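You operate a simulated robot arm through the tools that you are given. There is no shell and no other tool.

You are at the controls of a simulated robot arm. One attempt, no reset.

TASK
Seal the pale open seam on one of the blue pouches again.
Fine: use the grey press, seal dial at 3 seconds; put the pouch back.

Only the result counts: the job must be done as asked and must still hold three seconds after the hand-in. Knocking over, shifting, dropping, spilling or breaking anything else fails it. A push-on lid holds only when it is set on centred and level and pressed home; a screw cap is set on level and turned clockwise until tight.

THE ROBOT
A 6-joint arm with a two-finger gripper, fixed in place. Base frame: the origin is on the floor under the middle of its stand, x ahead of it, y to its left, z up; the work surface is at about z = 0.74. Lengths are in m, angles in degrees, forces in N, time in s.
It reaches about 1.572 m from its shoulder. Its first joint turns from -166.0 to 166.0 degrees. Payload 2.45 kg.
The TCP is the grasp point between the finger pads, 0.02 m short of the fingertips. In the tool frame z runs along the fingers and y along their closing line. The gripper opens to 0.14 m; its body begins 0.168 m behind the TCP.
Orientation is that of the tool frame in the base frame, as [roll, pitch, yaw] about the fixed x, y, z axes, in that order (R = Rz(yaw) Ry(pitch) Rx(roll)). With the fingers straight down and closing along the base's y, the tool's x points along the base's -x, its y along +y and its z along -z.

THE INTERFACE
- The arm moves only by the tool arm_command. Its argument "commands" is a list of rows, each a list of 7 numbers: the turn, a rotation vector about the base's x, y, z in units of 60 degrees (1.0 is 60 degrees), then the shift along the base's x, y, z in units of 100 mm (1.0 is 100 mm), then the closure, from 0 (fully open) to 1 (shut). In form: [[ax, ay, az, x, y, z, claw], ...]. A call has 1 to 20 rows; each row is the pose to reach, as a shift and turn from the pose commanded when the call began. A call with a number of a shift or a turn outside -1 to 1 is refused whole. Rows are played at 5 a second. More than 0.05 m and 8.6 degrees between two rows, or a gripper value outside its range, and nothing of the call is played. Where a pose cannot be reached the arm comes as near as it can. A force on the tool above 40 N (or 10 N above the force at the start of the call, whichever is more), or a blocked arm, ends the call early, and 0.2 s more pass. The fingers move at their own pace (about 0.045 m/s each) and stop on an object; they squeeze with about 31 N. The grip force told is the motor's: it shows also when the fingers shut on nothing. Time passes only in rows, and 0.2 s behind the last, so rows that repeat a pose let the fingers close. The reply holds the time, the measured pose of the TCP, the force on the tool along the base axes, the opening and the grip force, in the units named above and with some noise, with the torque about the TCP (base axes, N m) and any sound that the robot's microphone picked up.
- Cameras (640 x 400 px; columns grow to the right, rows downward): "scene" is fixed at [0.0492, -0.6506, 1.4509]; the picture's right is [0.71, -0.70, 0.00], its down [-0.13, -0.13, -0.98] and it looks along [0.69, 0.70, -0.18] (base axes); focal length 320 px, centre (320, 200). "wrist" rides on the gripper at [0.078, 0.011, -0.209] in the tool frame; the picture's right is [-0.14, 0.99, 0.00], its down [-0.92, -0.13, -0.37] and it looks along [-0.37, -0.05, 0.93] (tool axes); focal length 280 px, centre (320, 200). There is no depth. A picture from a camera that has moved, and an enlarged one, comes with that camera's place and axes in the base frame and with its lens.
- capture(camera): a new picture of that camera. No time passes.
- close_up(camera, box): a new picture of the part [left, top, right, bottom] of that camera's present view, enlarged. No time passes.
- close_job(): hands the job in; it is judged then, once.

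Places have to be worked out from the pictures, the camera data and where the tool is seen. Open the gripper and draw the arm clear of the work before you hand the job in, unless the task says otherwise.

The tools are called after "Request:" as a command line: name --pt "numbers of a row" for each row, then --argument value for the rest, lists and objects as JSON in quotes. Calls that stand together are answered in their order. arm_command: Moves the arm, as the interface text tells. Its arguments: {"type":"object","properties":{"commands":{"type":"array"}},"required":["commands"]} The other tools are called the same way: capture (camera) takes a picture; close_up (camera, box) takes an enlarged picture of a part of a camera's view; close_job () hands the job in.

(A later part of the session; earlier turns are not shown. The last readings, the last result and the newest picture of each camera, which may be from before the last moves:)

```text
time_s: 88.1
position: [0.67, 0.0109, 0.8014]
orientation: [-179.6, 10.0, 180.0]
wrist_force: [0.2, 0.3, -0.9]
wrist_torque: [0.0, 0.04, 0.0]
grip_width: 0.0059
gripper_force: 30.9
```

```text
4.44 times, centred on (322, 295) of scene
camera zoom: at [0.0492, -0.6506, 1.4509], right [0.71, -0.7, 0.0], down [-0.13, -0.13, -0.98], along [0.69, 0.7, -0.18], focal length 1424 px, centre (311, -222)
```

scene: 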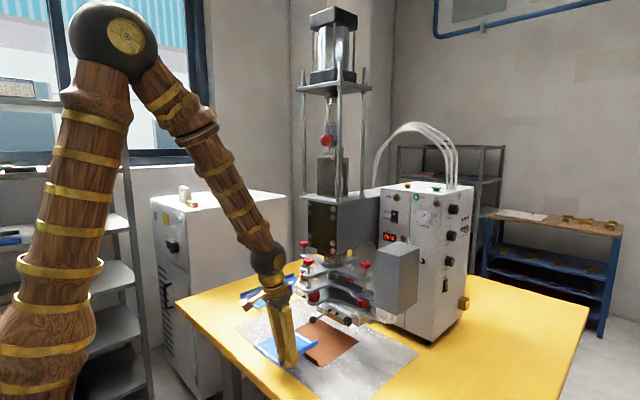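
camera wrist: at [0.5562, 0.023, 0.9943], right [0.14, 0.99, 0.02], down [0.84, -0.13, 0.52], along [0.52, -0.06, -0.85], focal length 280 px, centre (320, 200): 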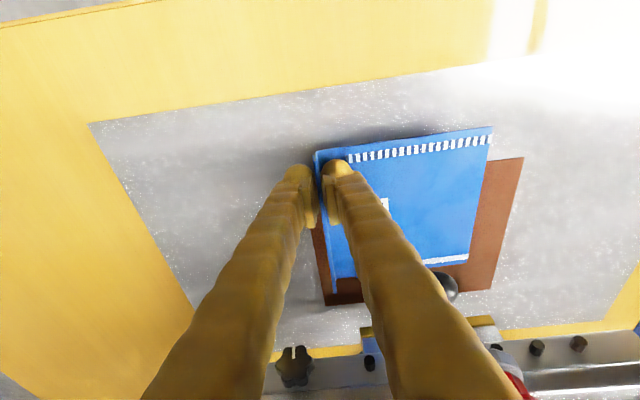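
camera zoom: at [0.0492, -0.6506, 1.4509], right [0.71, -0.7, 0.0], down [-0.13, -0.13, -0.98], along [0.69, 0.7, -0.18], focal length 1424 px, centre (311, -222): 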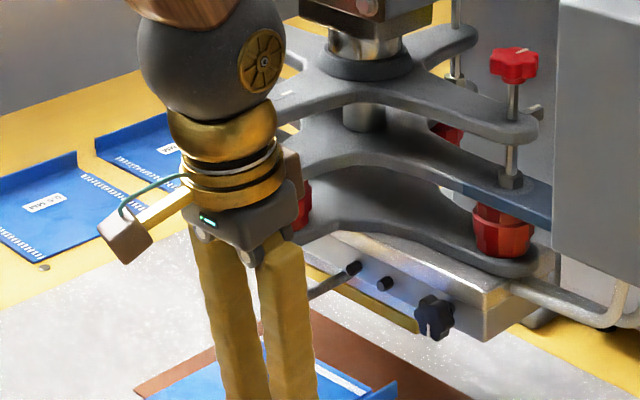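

Clearances look good: the gripper body stays ~3 cm to the side of the front star arm. I advance the remaining 67 mm.

Request:
arm_command --pt "0 0 0 0.1 0 0 1" --pt "0 0 0 0.22 0 0 1" --pt "0 0 0 0.36 0 0 1" --pt "0 0 0 0.5 0 0 1" --pt "0 0 0 0.62 0 0 1" --pt "0 0 0 0.675 0 0 1"

Request:
capture --camera "wrist"

Request:
close_up --camera "scene" --box '[250, 250, 394, 340]'

Request:
close_up --camera "wrist" --box '[300, 200, 500, 325]'

```text
time_s: 89.5
position: [0.7373, 0.0121, 0.8013]
orientation: [-179.6, 9.9, 179.8]
wrist_force: [-0.2, 0.0, -1.6]
wrist_torque: [-0.04, 0.04, 0.05]
grip_width: 0.0061
gripper_force: 31.5
```

```text
taken
camera wrist: at [0.6244, 0.0243, 0.9941], right [0.14, 0.99, 0.02], down [0.84, -0.13, 0.52], along [0.52, -0.06, -0.85], focal length 280 px, centre (320, 200)
```

wrist: 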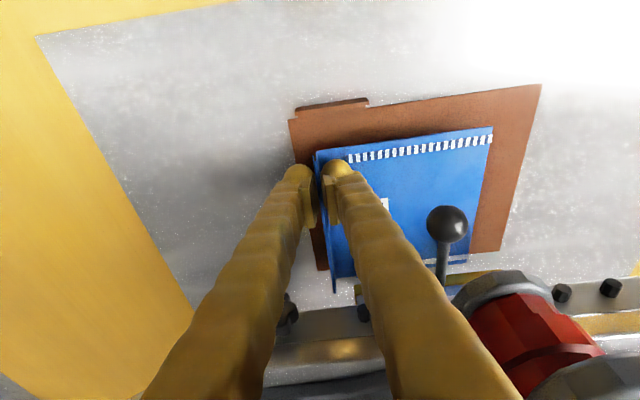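

```text
4.44 times, centred on (322, 295) of scene
camera zoom: at [0.0492, -0.6506, 1.4509], right [0.71, -0.7, 0.0], down [-0.13, -0.13, -0.98], along [0.69, 0.7, -0.18], focal length 1424 px, centre (311, -222)
```

zoom: 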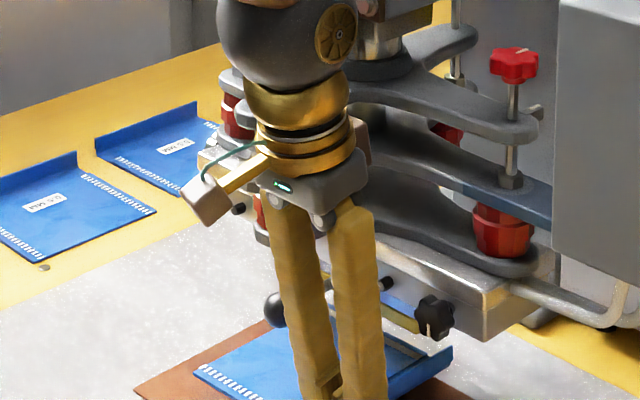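

```text
3.20 times, centred on (400, 262) of wrist
camera zoom: at [0.6244, 0.0243, 0.9941], right [0.14, 0.99, 0.02], down [0.84, -0.13, 0.52], along [0.52, -0.06, -0.85], focal length 897 px, centre (64, 0)
```

zoom: 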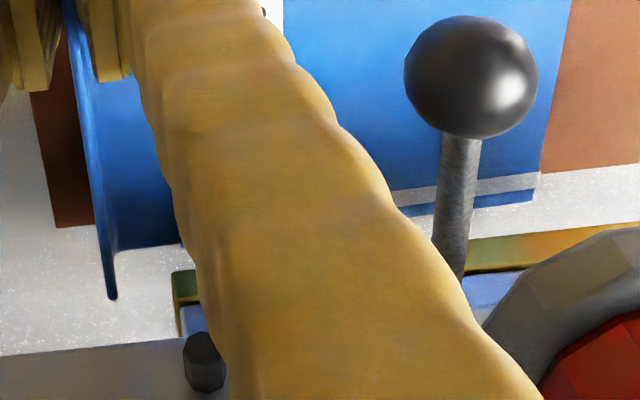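

The seam band should now be at x≈0.848, under the electrode line. I zoom on the electrode strip and pouch end from this closer view to refine.

Request:
close_up --camera "wrist" --box '[420, 240, 516, 300]'

Request:
close_up --camera "wrist" --box '[320, 260, 384, 300]'

Request:
close_up --camera "scene" --box '[322, 310, 362, 335]'

```text
6.67 times, centred on (468, 270) of wrist
camera zoom: at [0.6244, 0.0243, 0.9941], right [0.14, 0.99, 0.02], down [0.84, -0.13, 0.52], along [0.52, -0.06, -0.85], focal length 1869 px, centre (-667, -267)
```

zoom: 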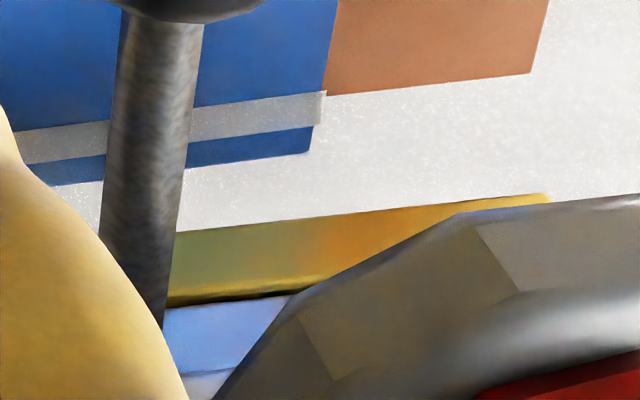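

```text
10.00 times, centred on (352, 280) of wrist
camera zoom: at [0.6244, 0.0243, 0.9941], right [0.14, 0.99, 0.02], down [0.84, -0.13, 0.52], along [0.52, -0.06, -0.85], focal length 2804 px, centre (0, -600)
```

zoom: 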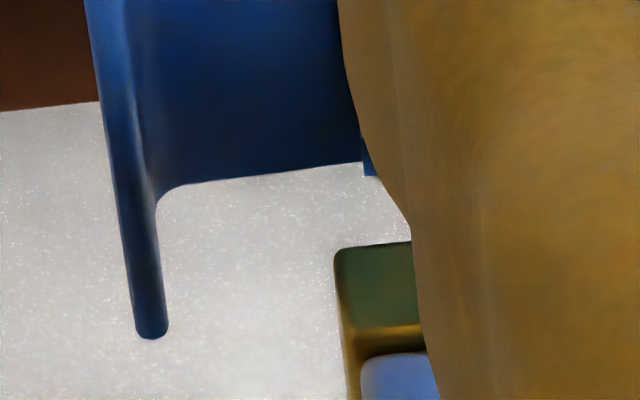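

```text
16.00 times, centred on (342, 322) of scene
camera zoom: at [0.0492, -0.6506, 1.4509], right [0.71, -0.7, 0.0], down [-0.13, -0.13, -0.98], along [0.69, 0.7, -0.18], focal length 5125 px, centre (-32, -1760)
```

zoom: 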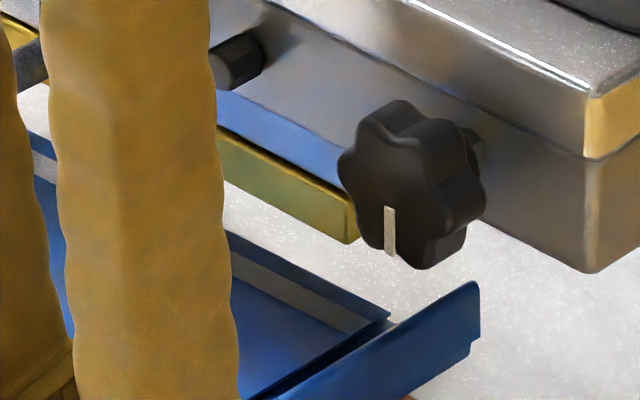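

The gold electrode plate continues back past x≈0.845 on its visible end. I look further along that end edge.

Request:
close_up --camera "wrist" --box '[336, 280, 384, 310]'

Request:
close_up --camera "wrist" --box '[260, 270, 388, 350]'

```text
13.33 times, centred on (360, 295) of wrist
camera zoom: at [0.6244, 0.0243, 0.9941], right [0.14, 0.99, 0.02], down [0.84, -0.13, 0.52], along [0.52, -0.06, -0.85], focal length 3738 px, centre (-213, -1067)
```

zoom: 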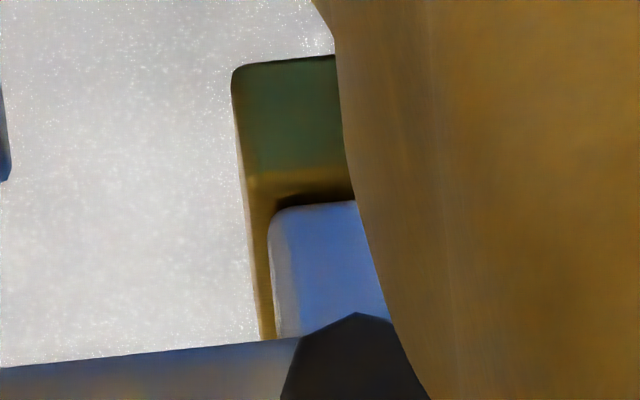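

```text
5.00 times, centred on (324, 310) of wrist
camera zoom: at [0.6244, 0.0243, 0.9941], right [0.14, 0.99, 0.02], down [0.84, -0.13, 0.52], along [0.52, -0.06, -0.85], focal length 1402 px, centre (300, -350)
```

zoom: 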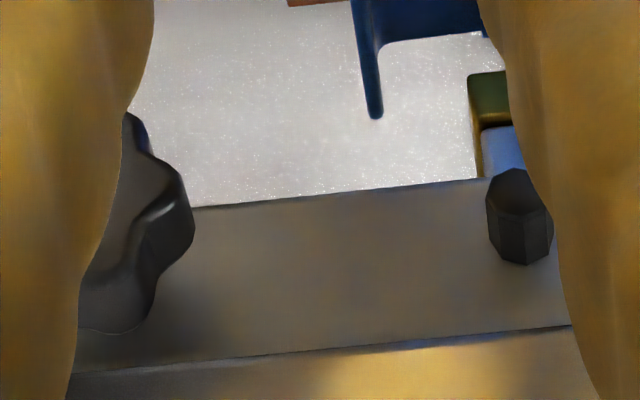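

The electrode plate spans from x≈0.837 to beyond 0.853, so I'll centre the seam at ≈0.852 by going 4–5 mm deeper. I lower gradually until the pouch touches the pad.

Request:
arm_command --pt "0 0 0 0.02 -0.005 -0.05 1" --pt "0 0 0 0.045 -0.01 -0.1 1" --pt "0 0 0 0.045 -0.01 -0.16 1" --pt "0 0 0 0.045 -0.01 -0.21 1" --pt "0 0 0 0.045 -0.01 -0.25 1"

```text
time_s: 90.7
position: [0.7417, 0.0112, 0.7758]
orientation: [-179.5, 10.1, 180.0]
wrist_force: [-0.8, -0.1, -0.9]
wrist_torque: [-0.03, 0.02, -0.03]
grip_width: 0.0058
gripper_force: 31.3
```

No contact yet at z=0.776. I lower in 1–1.5 mm steps.

Request:
arm_command --pt "0 0 0 0 0 -0.015 1" --pt "0 0 0 0 0 -0.03 1" --pt "0 0 0 0 0 -0.04 1"

Request:
close_up --camera "scene" --box '[250, 290, 362, 360]'

Request:
close_up --camera "wrist" --box '[270, 100, 526, 260]'

```text
time_s: 91.5
position: [0.7407, 0.0109, 0.7725]
orientation: [-179.7, 9.9, 179.9]
wrist_force: [0.9, -0.1, -0.5]
wrist_torque: [-0.01, -0.01, 0.03]
grip_width: 0.0062
gripper_force: 30.8
```

```text
5.71 times, centred on (306, 325) of scene
camera zoom: at [0.0492, -0.6506, 1.4509], right [0.71, -0.7, 0.0], down [-0.13, -0.13, -0.98], along [0.69, 0.7, -0.18], focal length 1830 px, centre (400, -514)
```

zoom: 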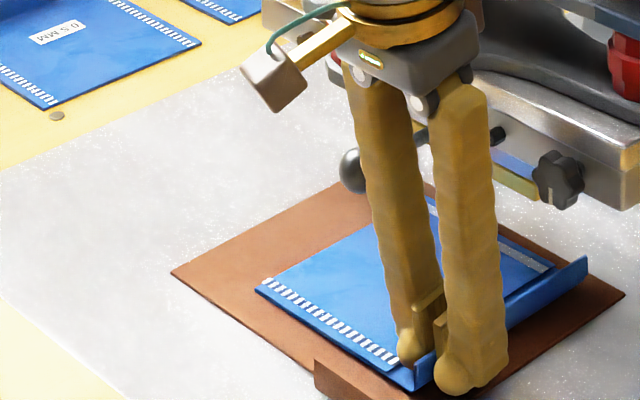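

```text
2.50 times, centred on (398, 180) of wrist
camera zoom: at [0.6282, 0.0226, 0.9654], right [0.14, 0.99, 0.02], down [0.84, -0.13, 0.52], along [0.52, -0.06, -0.85], focal length 701 px, centre (125, 250)
```

zoom: 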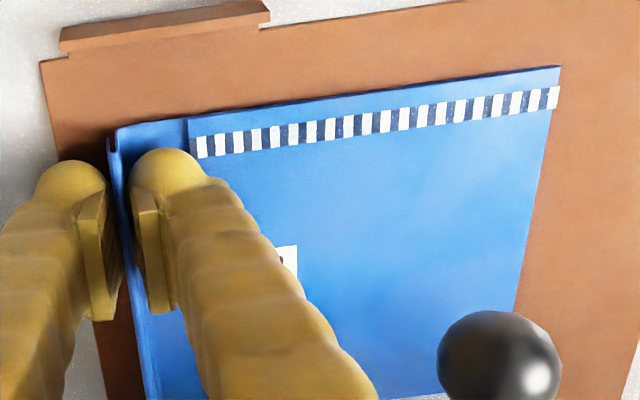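

Still hovering. I continue down in millimetre steps, watching the force.

Request:
arm_command --pt "0 0 0 0 0 -0.01 1" --pt "0 0 0 0 0 -0.02 1" --pt "0 0 0 0 0 -0.03 1" --pt "0 0 0 0 0 -0.035 1"

```text
time_s: 92.5
position: [0.7413, 0.0103, 0.7687]
orientation: [-179.7, 10.0, 179.9]
wrist_force: [0.0, -0.6, -0.1]
wrist_torque: [0.03, -0.04, -0.02]
grip_width: 0.006
gripper_force: 31.2
```

Request:
arm_command --pt "0 0 0 0 0 -0.01 1" --pt "0 0 0 0 0 -0.02 1" --pt "0 0 0 0 0 -0.025 1"

Request:
close_up --camera "scene" --box '[290, 310, 362, 355]'

```text
time_s: 93.3
position: [0.7417, 0.0105, 0.7674]
orientation: [-179.7, 10.0, 179.8]
wrist_force: [-2.8, 1.0, 36.1]
wrist_torque: [0.13, 0.06, 0.03]
grip_width: 0.0059
gripper_force: 31.0
```

```text
8.89 times, centred on (326, 332) of scene
camera zoom: at [0.0492, -0.6506, 1.4509], right [0.71, -0.7, 0.0], down [-0.13, -0.13, -0.98], along [0.69, 0.7, -0.18], focal length 2847 px, centre (267, -978)
```

zoom: 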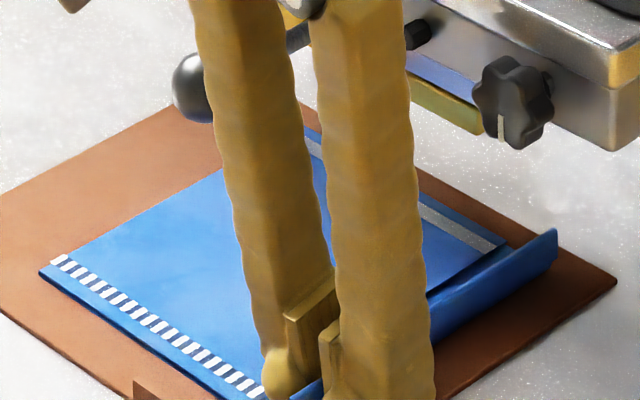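

Contact: 36 N at z≈0.767, so the pouch is seated on the pad. I ease up 1.2 mm to unload, then open the fingers modestly.

Request:
arm_command --pt "0 0 0 0 0 0.006 1" --pt "0 0 0 0 0 0.012 1" --pt "0 0 0 0 0 0.012 0.9" --pt "0 0 0 0 0 0.012 0.8" --pt "0 0 0 0 0 0.012 0.714" --pt "0 0 0 0 0 0.012 0.714"

Request:
close_up --camera "scene" --box '[290, 310, 362, 355]'

Request:
capture --camera "wrist"

```text
time_s: 94.7
position: [0.7409, 0.0107, 0.7661]
orientation: [-179.6, 9.9, 179.9]
wrist_force: [1.5, -11.4, 27.0]
wrist_torque: [0.44, 0.22, -0.02]
grip_width: 0.033
gripper_force: 0.0
```

```text
8.89 times, centred on (326, 332) of scene
camera zoom: at [0.0492, -0.6506, 1.4509], right [0.71, -0.7, 0.0], down [-0.13, -0.13, -0.98], along [0.69, 0.7, -0.18], focal length 2847 px, centre (267, -978)
```

zoom: 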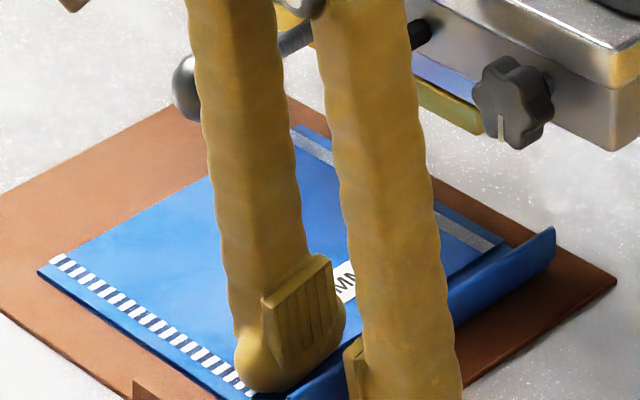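

```text
taken
camera wrist: at [0.628, 0.0225, 0.9605], right [0.14, 0.99, 0.02], down [0.84, -0.13, 0.52], along [0.52, -0.06, -0.85], focal length 280 px, centre (320, 200)
```

wrist: 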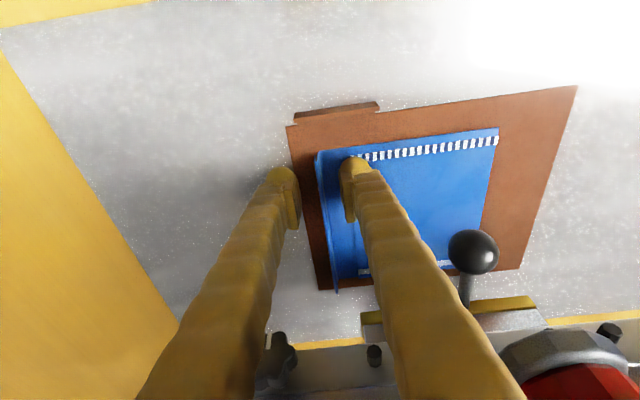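

The inner fingertip is still pressing on the pouch, so I lift a few millimetres first, then open the rest.

Request:
arm_command --pt "0 0 0 0 0 0.03 0.75" --pt "0 0 0 0 0 0.06 0.75" --pt "0 0 0 0 0 0.06 0.7"

Request:
capture --camera "wrist"

Request:
close_up --camera "scene" --box '[290, 310, 362, 355]'

```text
time_s: 95.5
position: [0.7409, 0.0106, 0.7741]
orientation: [-179.6, 10.0, 180.0]
wrist_force: [-0.5, 0.2, -0.5]
wrist_torque: [0.0, 0.02, -0.02]
grip_width: 0.0421
gripper_force: 0.0
```

```text
taken
camera wrist: at [0.628, 0.0224, 0.9658], right [0.14, 0.99, 0.02], down [0.84, -0.13, 0.52], along [0.52, -0.06, -0.85], focal length 280 px, centre (320, 200)
```

wrist: 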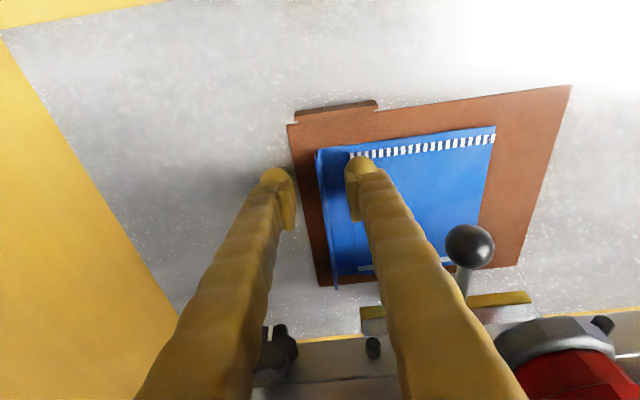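

```text
8.89 times, centred on (326, 332) of scene
camera zoom: at [0.0492, -0.6506, 1.4509], right [0.71, -0.7, 0.0], down [-0.13, -0.13, -0.98], along [0.69, 0.7, -0.18], focal length 2847 px, centre (267, -978)
```

zoom: 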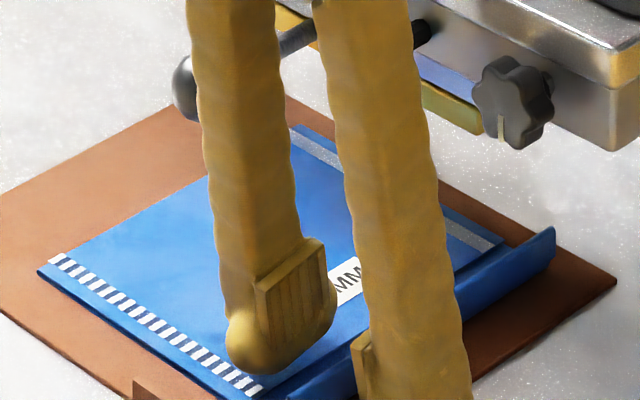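

Released cleanly. I measure the pouch position on the pad relative to the electrode.

Request:
close_up --camera "wrist" --box '[310, 230, 438, 310]'

Request:
close_up --camera "wrist" --box '[400, 110, 528, 190]'

Request:
close_up --camera "wrist" --box '[420, 220, 548, 300]'

```text
5.00 times, centred on (374, 270) of wrist
camera zoom: at [0.628, 0.0224, 0.9658], right [0.14, 0.99, 0.02], down [0.84, -0.13, 0.52], along [0.52, -0.06, -0.85], focal length 1402 px, centre (50, -150)
```

zoom: 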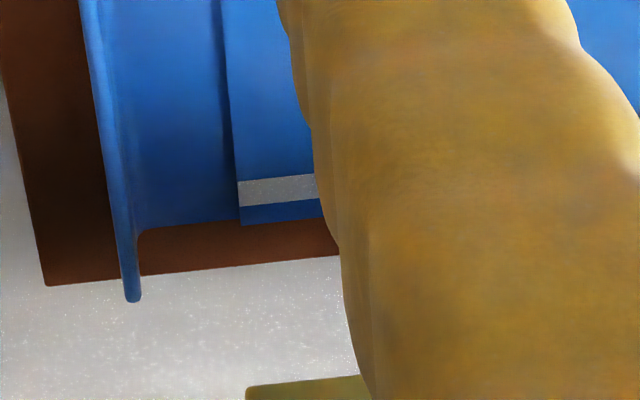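

```text
5.00 times, centred on (464, 150) of wrist
camera zoom: at [0.628, 0.0224, 0.9658], right [0.14, 0.99, 0.02], down [0.84, -0.13, 0.52], along [0.52, -0.06, -0.85], focal length 1402 px, centre (-400, 450)
```

zoom: 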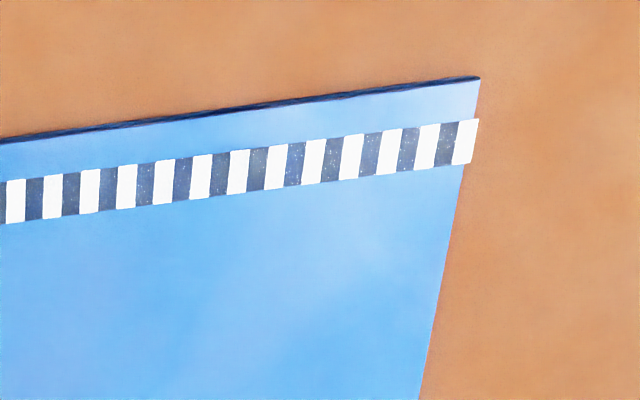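

```text
5.00 times, centred on (484, 260) of wrist
camera zoom: at [0.628, 0.0224, 0.9658], right [0.14, 0.99, 0.02], down [0.84, -0.13, 0.52], along [0.52, -0.06, -0.85], focal length 1402 px, centre (-500, -100)
```

zoom: 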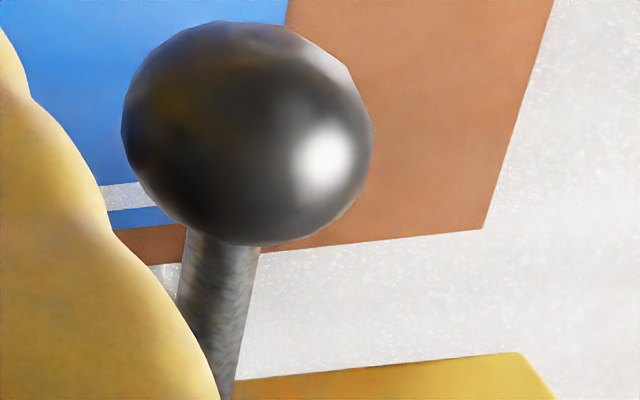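

The seam band centre is at x≈0.855 (electrode plate ≈0.837–0.87), spanning y≈0.035–0.152 inside the electrode's 0.030–0.171, parallel to it. I withdraw the gripper: straight up off the flap, then back toward the robot.

Request:
arm_command --pt "0 0 0 0 0 0.15 0.7" --pt "0 0 0 -0.05 0 0.35 0.7" --pt "0 0 0 -0.15 0 0.5 0.7" --pt "0 0 0 -0.45 0 0.55 0.7" --pt "0 0 0 -0.8 0 0.6 0.7" --pt "0 0 0 -1.0 0 0.7 0.7"

Request:
arm_command --pt "0 0 0 -0.2 0 0.35 0.9" --pt "0 0 0 -0.4 -0.1 0.7 0.9" --pt "0 0 0 -0.5 -0.2 1.0 0.9"

Request:
capture --camera "scene"

Request:
close_up --camera "scene" --box '[270, 290, 366, 350]'

Request:
capture --camera "wrist"

```text
time_s: 96.9
position: [0.6392, 0.0133, 0.8453]
orientation: [-179.6, 10.0, 179.8]
wrist_force: [0.3, 0.8, 0.2]
wrist_torque: [0.0, 0.0, 0.02]
grip_width: 0.042
gripper_force: 0.1
```

```text
time_s: 97.7
position: [0.5893, -0.0093, 0.9453]
orientation: [-179.6, 10.1, 180.0]
wrist_force: [-0.2, -0.6, -0.8]
wrist_torque: [0.02, -0.01, 0.03]
grip_width: 0.0142
gripper_force: 0.0
```

```text
taken
```

scene: 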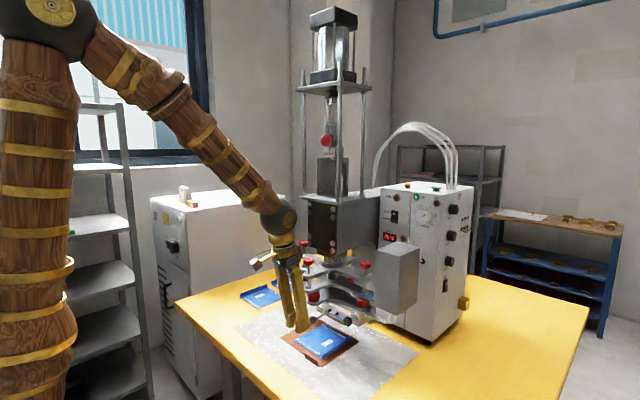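

```text
6.67 times, centred on (318, 320) of scene
camera zoom: at [0.0492, -0.6506, 1.4509], right [0.71, -0.7, 0.0], down [-0.13, -0.13, -0.98], along [0.69, 0.7, -0.18], focal length 2135 px, centre (333, -600)
```

zoom: 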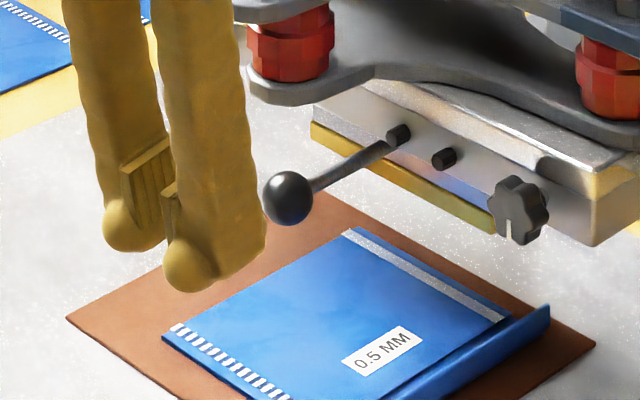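

```text
taken
camera wrist: at [0.476, 0.0023, 1.1376], right [0.14, 0.99, 0.02], down [0.84, -0.13, 0.52], along [0.52, -0.06, -0.85], focal length 280 px, centre (320, 200)
```

wrist: 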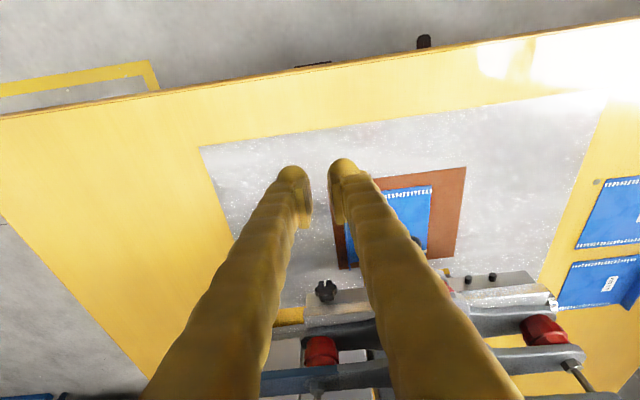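

The pouch lies flat on the pad with its band under the electrode. Next is the START button; I zoom there to plan the press, including the hoses nearby.

Request:
close_up --camera "scene" --box '[360, 115, 488, 195]'

Request:
close_up --camera "scene" --box '[416, 178, 456, 203]'

Request:
close_up --camera "scene" --box '[300, 120, 380, 170]'

```text
5.00 times, centred on (424, 155) of scene
camera zoom: at [0.0492, -0.6506, 1.4509], right [0.71, -0.7, 0.0], down [-0.13, -0.13, -0.98], along [0.69, 0.7, -0.18], focal length 1602 px, centre (-200, 425)
```

zoom: 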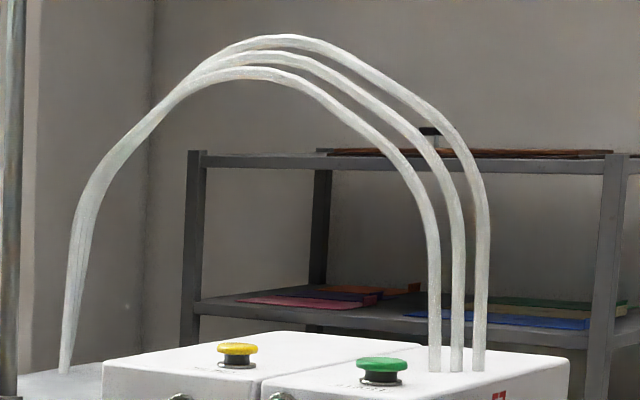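

```text
16.00 times, centred on (436, 190) of scene
camera zoom: at [0.0492, -0.6506, 1.4509], right [0.71, -0.7, 0.0], down [-0.13, -0.13, -0.98], along [0.69, 0.7, -0.18], focal length 5125 px, centre (-1536, 352)
```

zoom: 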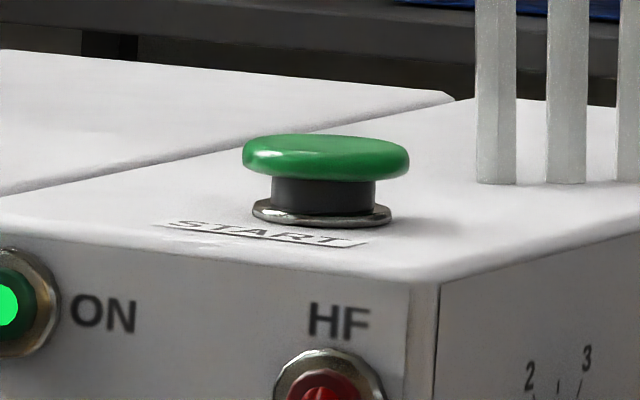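

```text
8.00 times, centred on (340, 145) of scene
camera zoom: at [0.0492, -0.6506, 1.4509], right [0.71, -0.7, 0.0], down [-0.13, -0.13, -0.98], along [0.69, 0.7, -0.18], focal length 2562 px, centre (160, 640)
```

zoom: 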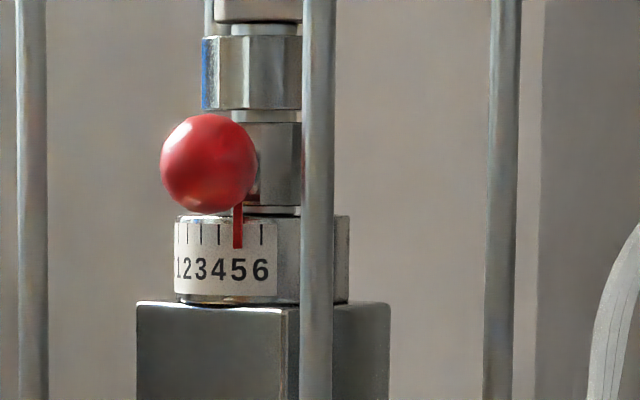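

START's cap is at (1.060, -0.173, top z≈1.303), hoses are ~9 cm behind it, and the press rods stay at y≥0. A vertical tool can't reach that far, so I'll tilt 40° forward and push straight down with closed fingertips. I first climb and shift to y≈-0.17.

Request:
arm_command --pt "0 0 0 0 -0.1 0.35 1" --pt "0 0 0 0 -0.2 0.7 1" --pt "0 0 0 0 -0.3 1.0 1"

Request:
arm_command --pt "0 0 0 0 -0.2 0.35 1" --pt "0 0 0 0 -0.45 0.7 1" --pt "0 0 0 0 -0.7 1.0 1"

Request:
arm_command --pt "0 0 0 0 -0.2 0.35 1" --pt "0 0 0 0 -0.45 0.7 1" --pt "0 0 0 0 -0.65 1.0 1"

Request:
arm_command --pt "0 -0.08 0 0 0 0.35 1" --pt "0 -0.16 0 0 0 0.7 1" --pt "0 -0.25 0 0 0 1.0 1"

Request:
arm_command --pt "0 -0.08 0 0.3 0 0.3 1" --pt "0 -0.16 0 0.6 0 0.6 1" --pt "0 -0.25 0 0.9 0 0.8 1" --pt "0 -0.25 0 1.0 0 0.8 1"

```text
time_s: 98.5
position: [0.5923, -0.0413, 1.0446]
orientation: [-179.6, 10.0, 179.9]
wrist_force: [0.1, -0.7, -0.9]
wrist_torque: [-0.02, -0.01, 0.0]
grip_width: 0.0
gripper_force: 29.7
```

```text
time_s: 99.3
position: [0.5923, -0.1101, 1.1426]
orientation: [-179.6, 10.0, -180.0]
wrist_force: [0.2, 0.0, -0.9]
wrist_torque: [-0.02, -0.01, -0.01]
grip_width: 0.0002
gripper_force: 29.8
```

```text
time_s: 100.1
position: [0.589, -0.1743, 1.2441]
orientation: [-179.6, 10.0, 179.8]
wrist_force: [-0.2, -0.5, 0.0]
wrist_torque: [0.0, 0.03, 0.02]
grip_width: 0.0003
gripper_force: 29.5
```

```text
time_s: 100.9
position: [0.6042, -0.1778, 1.3255]
orientation: [179.7, 23.4, 179.9]
wrist_force: [-0.3, 0.0, 0.6]
wrist_torque: [0.0, 0.06, 0.0]
grip_width: 0.0
gripper_force: 29.3
```

```text
time_s: 101.9
position: [0.6914, -0.1756, 1.4245]
orientation: [-179.5, 40.2, 179.9]
wrist_force: [-0.8, 0.1, -0.2]
wrist_torque: [-0.04, -0.02, -0.01]
grip_width: 0.0
gripper_force: 29.5
```

Tilt is now 40° at a safe height. I advance above the control box.

Request:
arm_command --pt "0 0 0 0.35 0 0 1" --pt "0 0 0 0.7 0 0 1" --pt "0 0 0 1.0 0 0 1"

Request:
arm_command --pt "0 0 0 0.35 0 0 1" --pt "0 0 0 0.7 0 0 1" --pt "0 0 0 1.0 0 0 1"

Request:
arm_command --pt "0 0 0 0.35 0 0 1" --pt "0 0 0 0.7 0 0 1" --pt "0 0 0 1.0 0 0 1"

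Request:
capture --camera "wrist"

Request:
capture --camera "scene"

```text
time_s: 102.7
position: [0.7919, -0.1747, 1.421]
orientation: [-179.6, 40.1, 179.9]
wrist_force: [0.1, 0.0, 0.7]
wrist_torque: [0.0, 0.0, 0.01]
grip_width: 0.0001
gripper_force: 29.7
```

```text
time_s: 103.5
position: [0.8903, -0.1736, 1.4221]
orientation: [-179.6, 40.0, 179.9]
wrist_force: [0.0, -0.4, -0.4]
wrist_torque: [-0.01, -0.01, -0.04]
grip_width: 0.0
gripper_force: 29.5
```

```text
time_s: 104.3
position: [0.9901, -0.1735, 1.4228]
orientation: [-179.6, 40.1, 179.9]
wrist_force: [-0.1, -0.2, -0.1]
wrist_torque: [0.0, 0.0, -0.03]
grip_width: 0.0
gripper_force: 29.1
```

```text
taken
camera wrist: at [0.7966, -0.1624, 1.5329], right [0.11, 0.99, 0.08], down [0.47, -0.13, 0.88], along [0.88, -0.06, -0.48], focal length 280 px, centre (320, 200)
```

wrist: 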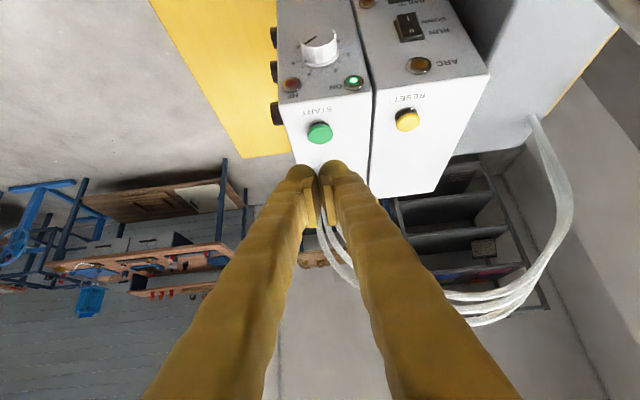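

```text
taken
```

scene: 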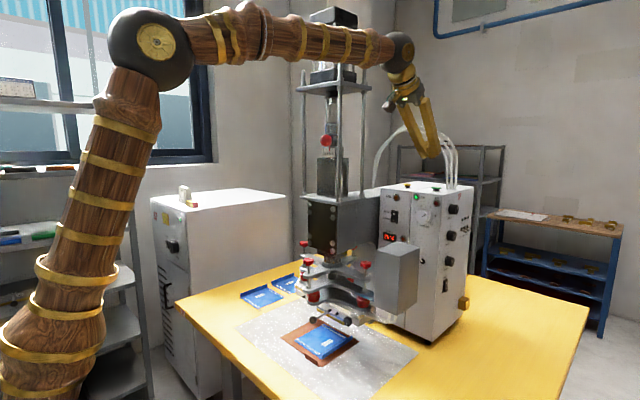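

START sits straight ahead (≈1.055, -0.172). I move above it and re-check alignment before pressing.

Request:
arm_command --pt "0 0 0 0.3 0 -0.1 1" --pt "0 0 0 0.6 0 -0.25 1" --pt "0 0 0 0.67 0 -0.5 1" --pt "0 0 0 0.67 0 -0.55 1"

Request:
capture --camera "wrist"

Request:
close_up --camera "scene" --box '[392, 150, 472, 200]'

```text
time_s: 105.3
position: [1.0579, -0.1742, 1.3676]
orientation: [-179.7, 40.0, 179.9]
wrist_force: [-0.1, -0.1, -0.2]
wrist_torque: [0.03, 0.03, 0.02]
grip_width: 0.0004
gripper_force: 28.9
```

```text
taken
camera wrist: at [0.8641, -0.1615, 1.4781], right [0.11, 0.99, 0.08], down [0.47, -0.13, 0.88], along [0.88, -0.06, -0.48], focal length 280 px, centre (320, 200)
```

wrist: 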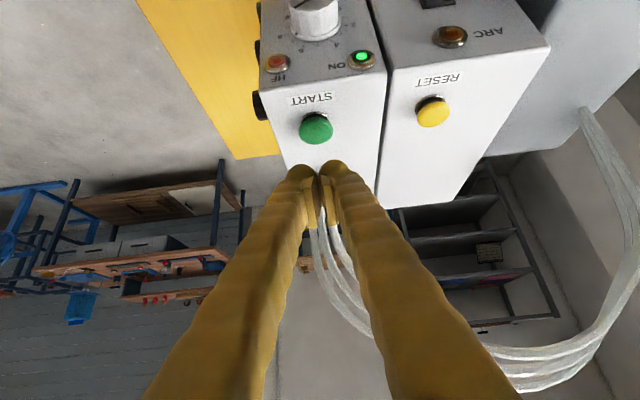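

```text
8.00 times, centred on (432, 175) of scene
camera zoom: at [0.0492, -0.6506, 1.4509], right [0.71, -0.7, 0.0], down [-0.13, -0.13, -0.98], along [0.69, 0.7, -0.18], focal length 2562 px, centre (-576, 400)
```

zoom: 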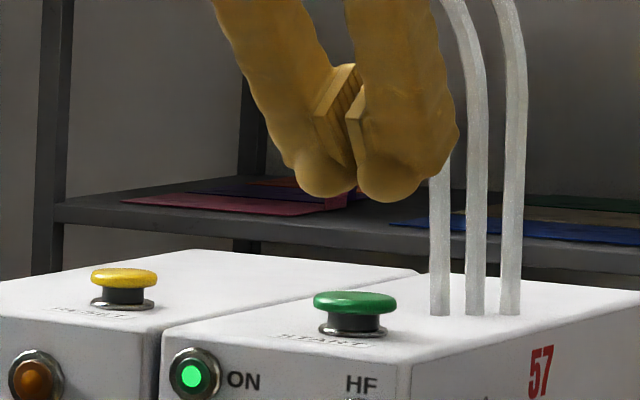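

Alignment: button at (1.0515, -0.1716), my dome contact point falls on it with a small shift. I descend to just above the cap, then press.

Request:
arm_command --pt "0 0 0 -0.01 0.02 -0.15 1" --pt "0 0 0 -0.015 0.025 -0.28 1" --pt "0 0 0 -0.015 0.025 -0.36 1"

Request:
close_up --camera "scene" --box '[392, 150, 472, 200]'

```text
time_s: 106.1
position: [1.0562, -0.1698, 1.3338]
orientation: [-179.7, 40.0, 179.9]
wrist_force: [0.7, -0.1, -0.1]
wrist_torque: [0.03, 0.01, 0.01]
grip_width: 0.0
gripper_force: 29.6
```

```text
8.00 times, centred on (432, 175) of scene
camera zoom: at [0.0492, -0.6506, 1.4509], right [0.71, -0.7, 0.0], down [-0.13, -0.13, -0.98], along [0.69, 0.7, -0.18], focal length 2562 px, centre (-576, 400)
```

zoom: 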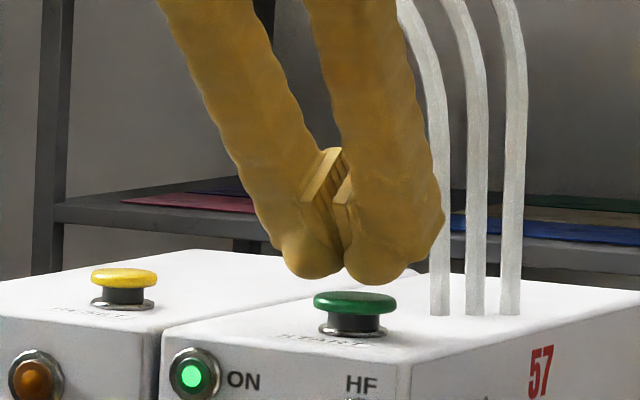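

The fingertips are ~4 mm left of the button centre in this view; I correct and press down in small steps, watching force and sound.

Request:
arm_command --pt "0 0 0 0.02 -0.03 0 1" --pt "0 0 0 0.02 -0.03 -0.04 1" --pt "0 0 0 0.02 -0.03 -0.07 1" --pt "0 0 0 0.02 -0.03 -0.09 1"

```text
time_s: 107.1
position: [1.0578, -0.1749, 1.3232]
orientation: [-179.7, 40.0, 179.9]
wrist_force: [-0.7, 0.1, 1.4]
wrist_torque: [-0.01, -0.01, -0.02]
grip_width: 0.0062
gripper_force: 29.1
```

A slight contact shows (grip width 6 mm). I look before pushing on.

Request:
close_up --camera "scene" --box '[400, 165, 464, 205]'

Request:
close_up --camera "wrist" --box '[256, 80, 416, 180]'

```text
10.00 times, centred on (432, 185) of scene
camera zoom: at [0.0492, -0.6506, 1.4509], right [0.71, -0.7, 0.0], down [-0.13, -0.13, -0.98], along [0.69, 0.7, -0.18], focal length 3203 px, centre (-800, 350)
```

zoom: 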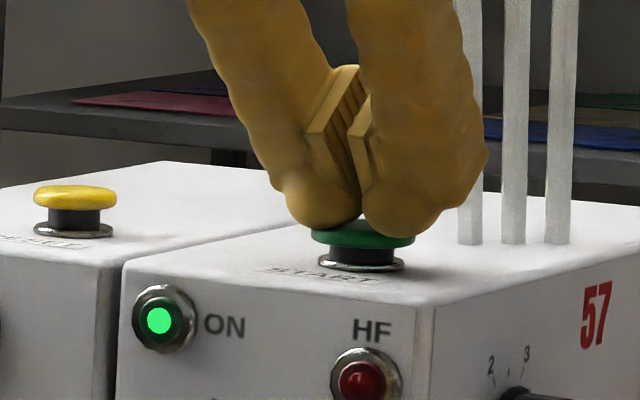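

```text
4.00 times, centred on (336, 130) of wrist
camera zoom: at [0.8643, -0.1629, 1.4342], right [0.11, 0.99, 0.08], down [0.47, -0.13, 0.88], along [0.88, -0.06, -0.48], focal length 1122 px, centre (256, 480)
```

zoom: 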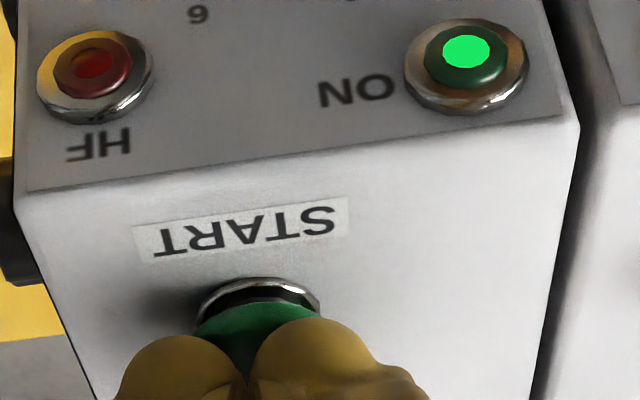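

The tips are on the green cap. I push down further in steps.

Request:
arm_command --pt "0 0 0 0 0 -0.02 1" --pt "0 0 0 0 0 -0.04 1" --pt "0 0 0 0 0 -0.06 1" --pt "0 0 0 0 0 -0.08 1"

Request:
capture --camera "scene"

Request:
close_up --camera "scene" --box '[400, 165, 464, 205]'

```text
time_s: 108.1
position: [1.0587, -0.1751, 1.3165]
orientation: [-179.6, 40.2, 179.9]
wrist_force: [-6.5, -1.7, 17.8]
wrist_torque: [-0.02, 0.19, 0.02]
grip_width: 0.0059
gripper_force: 29.6
heard: click
```

```text
taken
```

scene: 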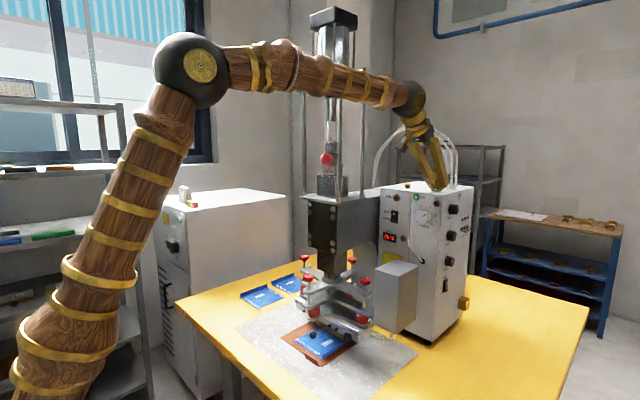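

```text
10.00 times, centred on (432, 185) of scene
camera zoom: at [0.0492, -0.6506, 1.4509], right [0.71, -0.7, 0.0], down [-0.13, -0.13, -0.98], along [0.69, 0.7, -0.18], focal length 3203 px, centre (-800, 350)
```

zoom: 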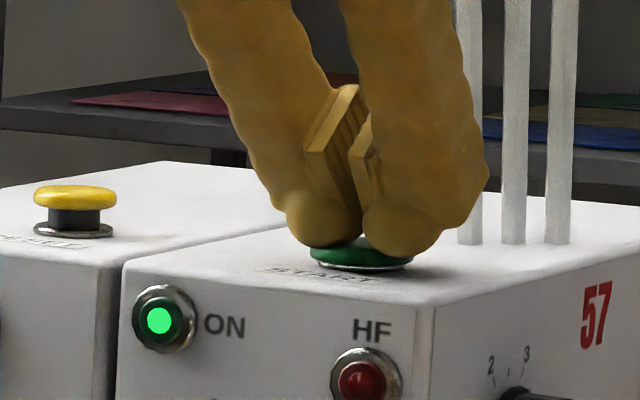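

Click heard and the press head is coming down. I lift off the button and watch the cycle.

Request:
arm_command --pt "0 0 0 0 0 0.1 1" --pt "0 0 0 0 0 0.2 1"

Request:
close_up --camera "scene" --box '[270, 240, 430, 340]'

Request:
close_up --camera "scene" --box '[376, 180, 456, 260]'

```text
time_s: 108.7
position: [1.0575, -0.1758, 1.3353]
orientation: [-179.6, 40.0, 179.9]
wrist_force: [-0.1, -0.1, 0.7]
wrist_torque: [-0.01, 0.01, -0.01]
grip_width: 0.0
gripper_force: 29.6
```

```text
4.00 times, centred on (350, 290) of scene
camera zoom: at [0.0492, -0.6506, 1.4509], right [0.71, -0.7, 0.0], down [-0.13, -0.13, -0.98], along [0.69, 0.7, -0.18], focal length 1281 px, centre (200, -160)
```

zoom: 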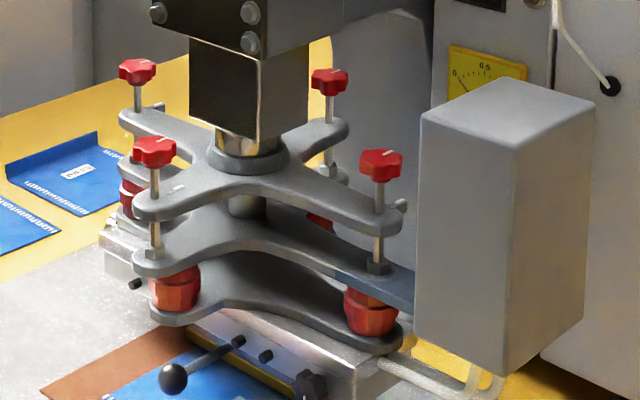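

```text
5.00 times, centred on (416, 220) of scene
camera zoom: at [0.0492, -0.6506, 1.4509], right [0.71, -0.7, 0.0], down [-0.13, -0.13, -0.98], along [0.69, 0.7, -0.18], focal length 1602 px, centre (-160, 100)
```

zoom: 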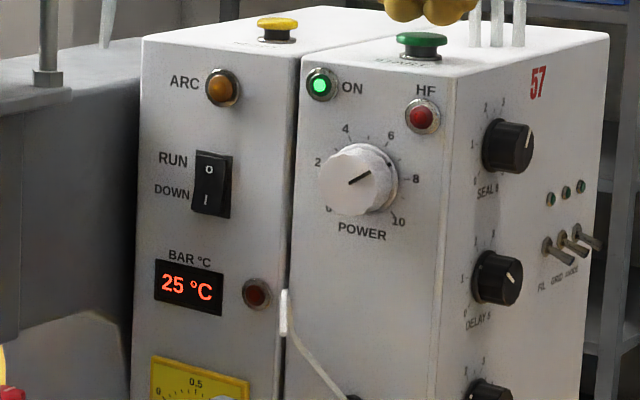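

The head is down onto the pouch; HF isn't lit yet (delay phase). I wait in short steps and watch.

Request:
arm_command --pt "0 0 0 0 0 0 1" --pt "0 0 0 0 0 0 1" --pt "0 0 0 0 0 0 1" --pt "0 0 0 0 0 0 1" --pt "0 0 0 0 0 0 1"

Request:
close_up --camera "scene" --box '[376, 180, 456, 260]'

Request:
close_up --camera "scene" --box '[270, 280, 398, 360]'

```text
time_s: 109.9
position: [1.0587, -0.1763, 1.3358]
orientation: [-179.7, 40.1, 179.9]
wrist_force: [0.1, -0.3, -1.1]
wrist_torque: [-0.02, 0.02, -0.01]
grip_width: 0.0
gripper_force: 30.2
```

```text
5.00 times, centred on (416, 220) of scene
camera zoom: at [0.0492, -0.6506, 1.4509], right [0.71, -0.7, 0.0], down [-0.13, -0.13, -0.98], along [0.69, 0.7, -0.18], focal length 1602 px, centre (-160, 100)
```

zoom: 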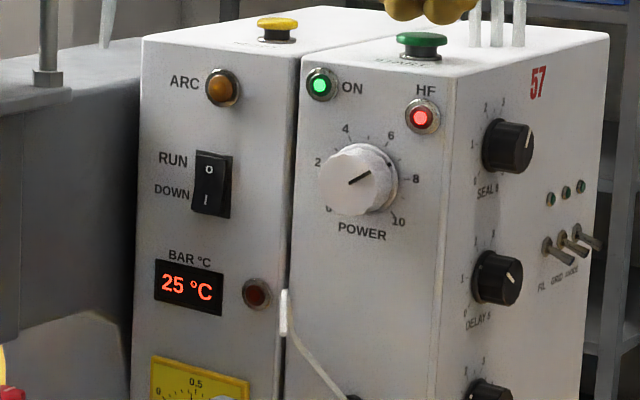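

```text
5.00 times, centred on (334, 320) of scene
camera zoom: at [0.0492, -0.6506, 1.4509], right [0.71, -0.7, 0.0], down [-0.13, -0.13, -0.98], along [0.69, 0.7, -0.18], focal length 1602 px, centre (250, -400)
```

zoom: 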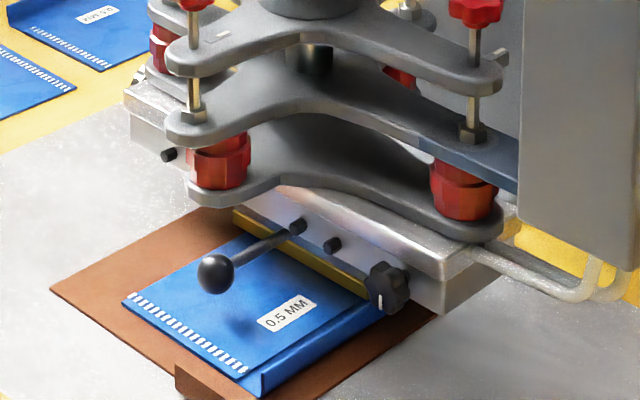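

HF lamp is on and the electrode is clamped over the seam. I wait for the sealing and cooling phases.

Request:
arm_command --pt "0 0 0 0 0 0 1" --pt "0 0 0 0 0 0 1" --pt "0 0 0 0 0 0 1" --pt "0 0 0 0 0 0 1" --pt "0 0 0 0 0 0 1" --pt "0 0 0 0 0 0 1" --pt "0 0 0 0 0 0 1"

Request:
close_up --camera "scene" --box '[376, 180, 456, 260]'

Request:
arm_command --pt "0 0 0 0 0 0 1" --pt "0 0 0 0 0 0 1" --pt "0 0 0 0 0 0 1" --pt "0 0 0 0 0 0 1" --pt "0 0 0 0 0 0 1" --pt "0 0 0 0 0 0 1" --pt "0 0 0 0 0 0 1"

Request:
close_up --camera "scene" --box '[376, 180, 456, 260]'

Request:
close_up --camera "scene" --box '[270, 280, 398, 360]'

```text
time_s: 111.5
position: [1.0581, -0.176, 1.3354]
orientation: [-179.7, 39.9, 179.9]
wrist_force: [0.7, 0.2, 0.3]
wrist_torque: [0.02, 0.0, -0.01]
grip_width: 0.0
gripper_force: 29.7
```

```text
5.00 times, centred on (416, 220) of scene
camera zoom: at [0.0492, -0.6506, 1.4509], right [0.71, -0.7, 0.0], down [-0.13, -0.13, -0.98], along [0.69, 0.7, -0.18], focal length 1602 px, centre (-160, 100)
```

zoom: 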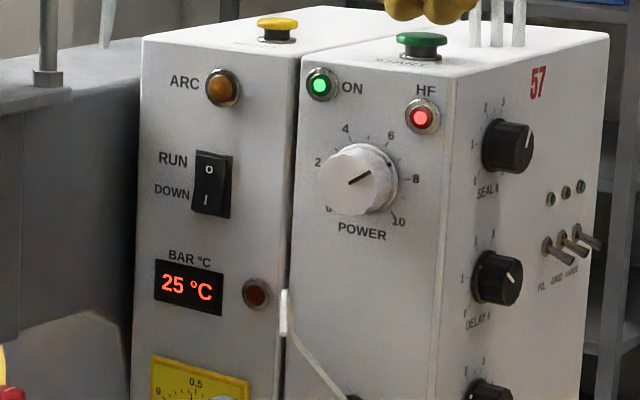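

```text
time_s: 113.1
position: [1.0582, -0.1751, 1.3356]
orientation: [-179.7, 40.0, 179.9]
wrist_force: [0.2, 0.8, 0.2]
wrist_torque: [0.01, 0.03, 0.02]
grip_width: 0.0002
gripper_force: 29.6
```

```text
5.00 times, centred on (416, 220) of scene
camera zoom: at [0.0492, -0.6506, 1.4509], right [0.71, -0.7, 0.0], down [-0.13, -0.13, -0.98], along [0.69, 0.7, -0.18], focal length 1602 px, centre (-160, 100)
```

zoom: 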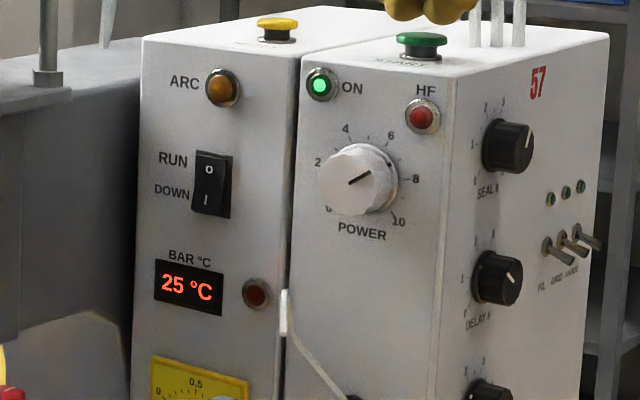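

```text
5.00 times, centred on (334, 320) of scene
camera zoom: at [0.0492, -0.6506, 1.4509], right [0.71, -0.7, 0.0], down [-0.13, -0.13, -0.98], along [0.69, 0.7, -0.18], focal length 1602 px, centre (250, -400)
```

zoom: 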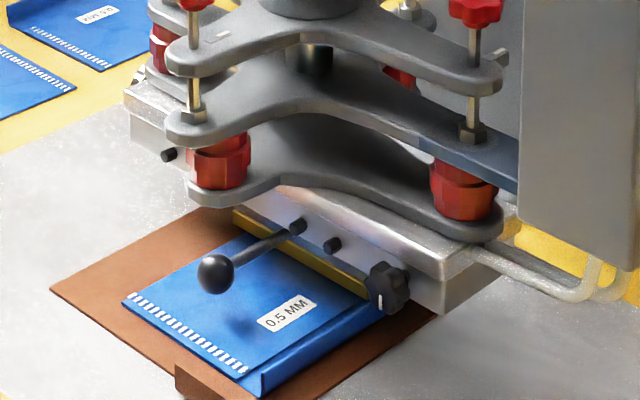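

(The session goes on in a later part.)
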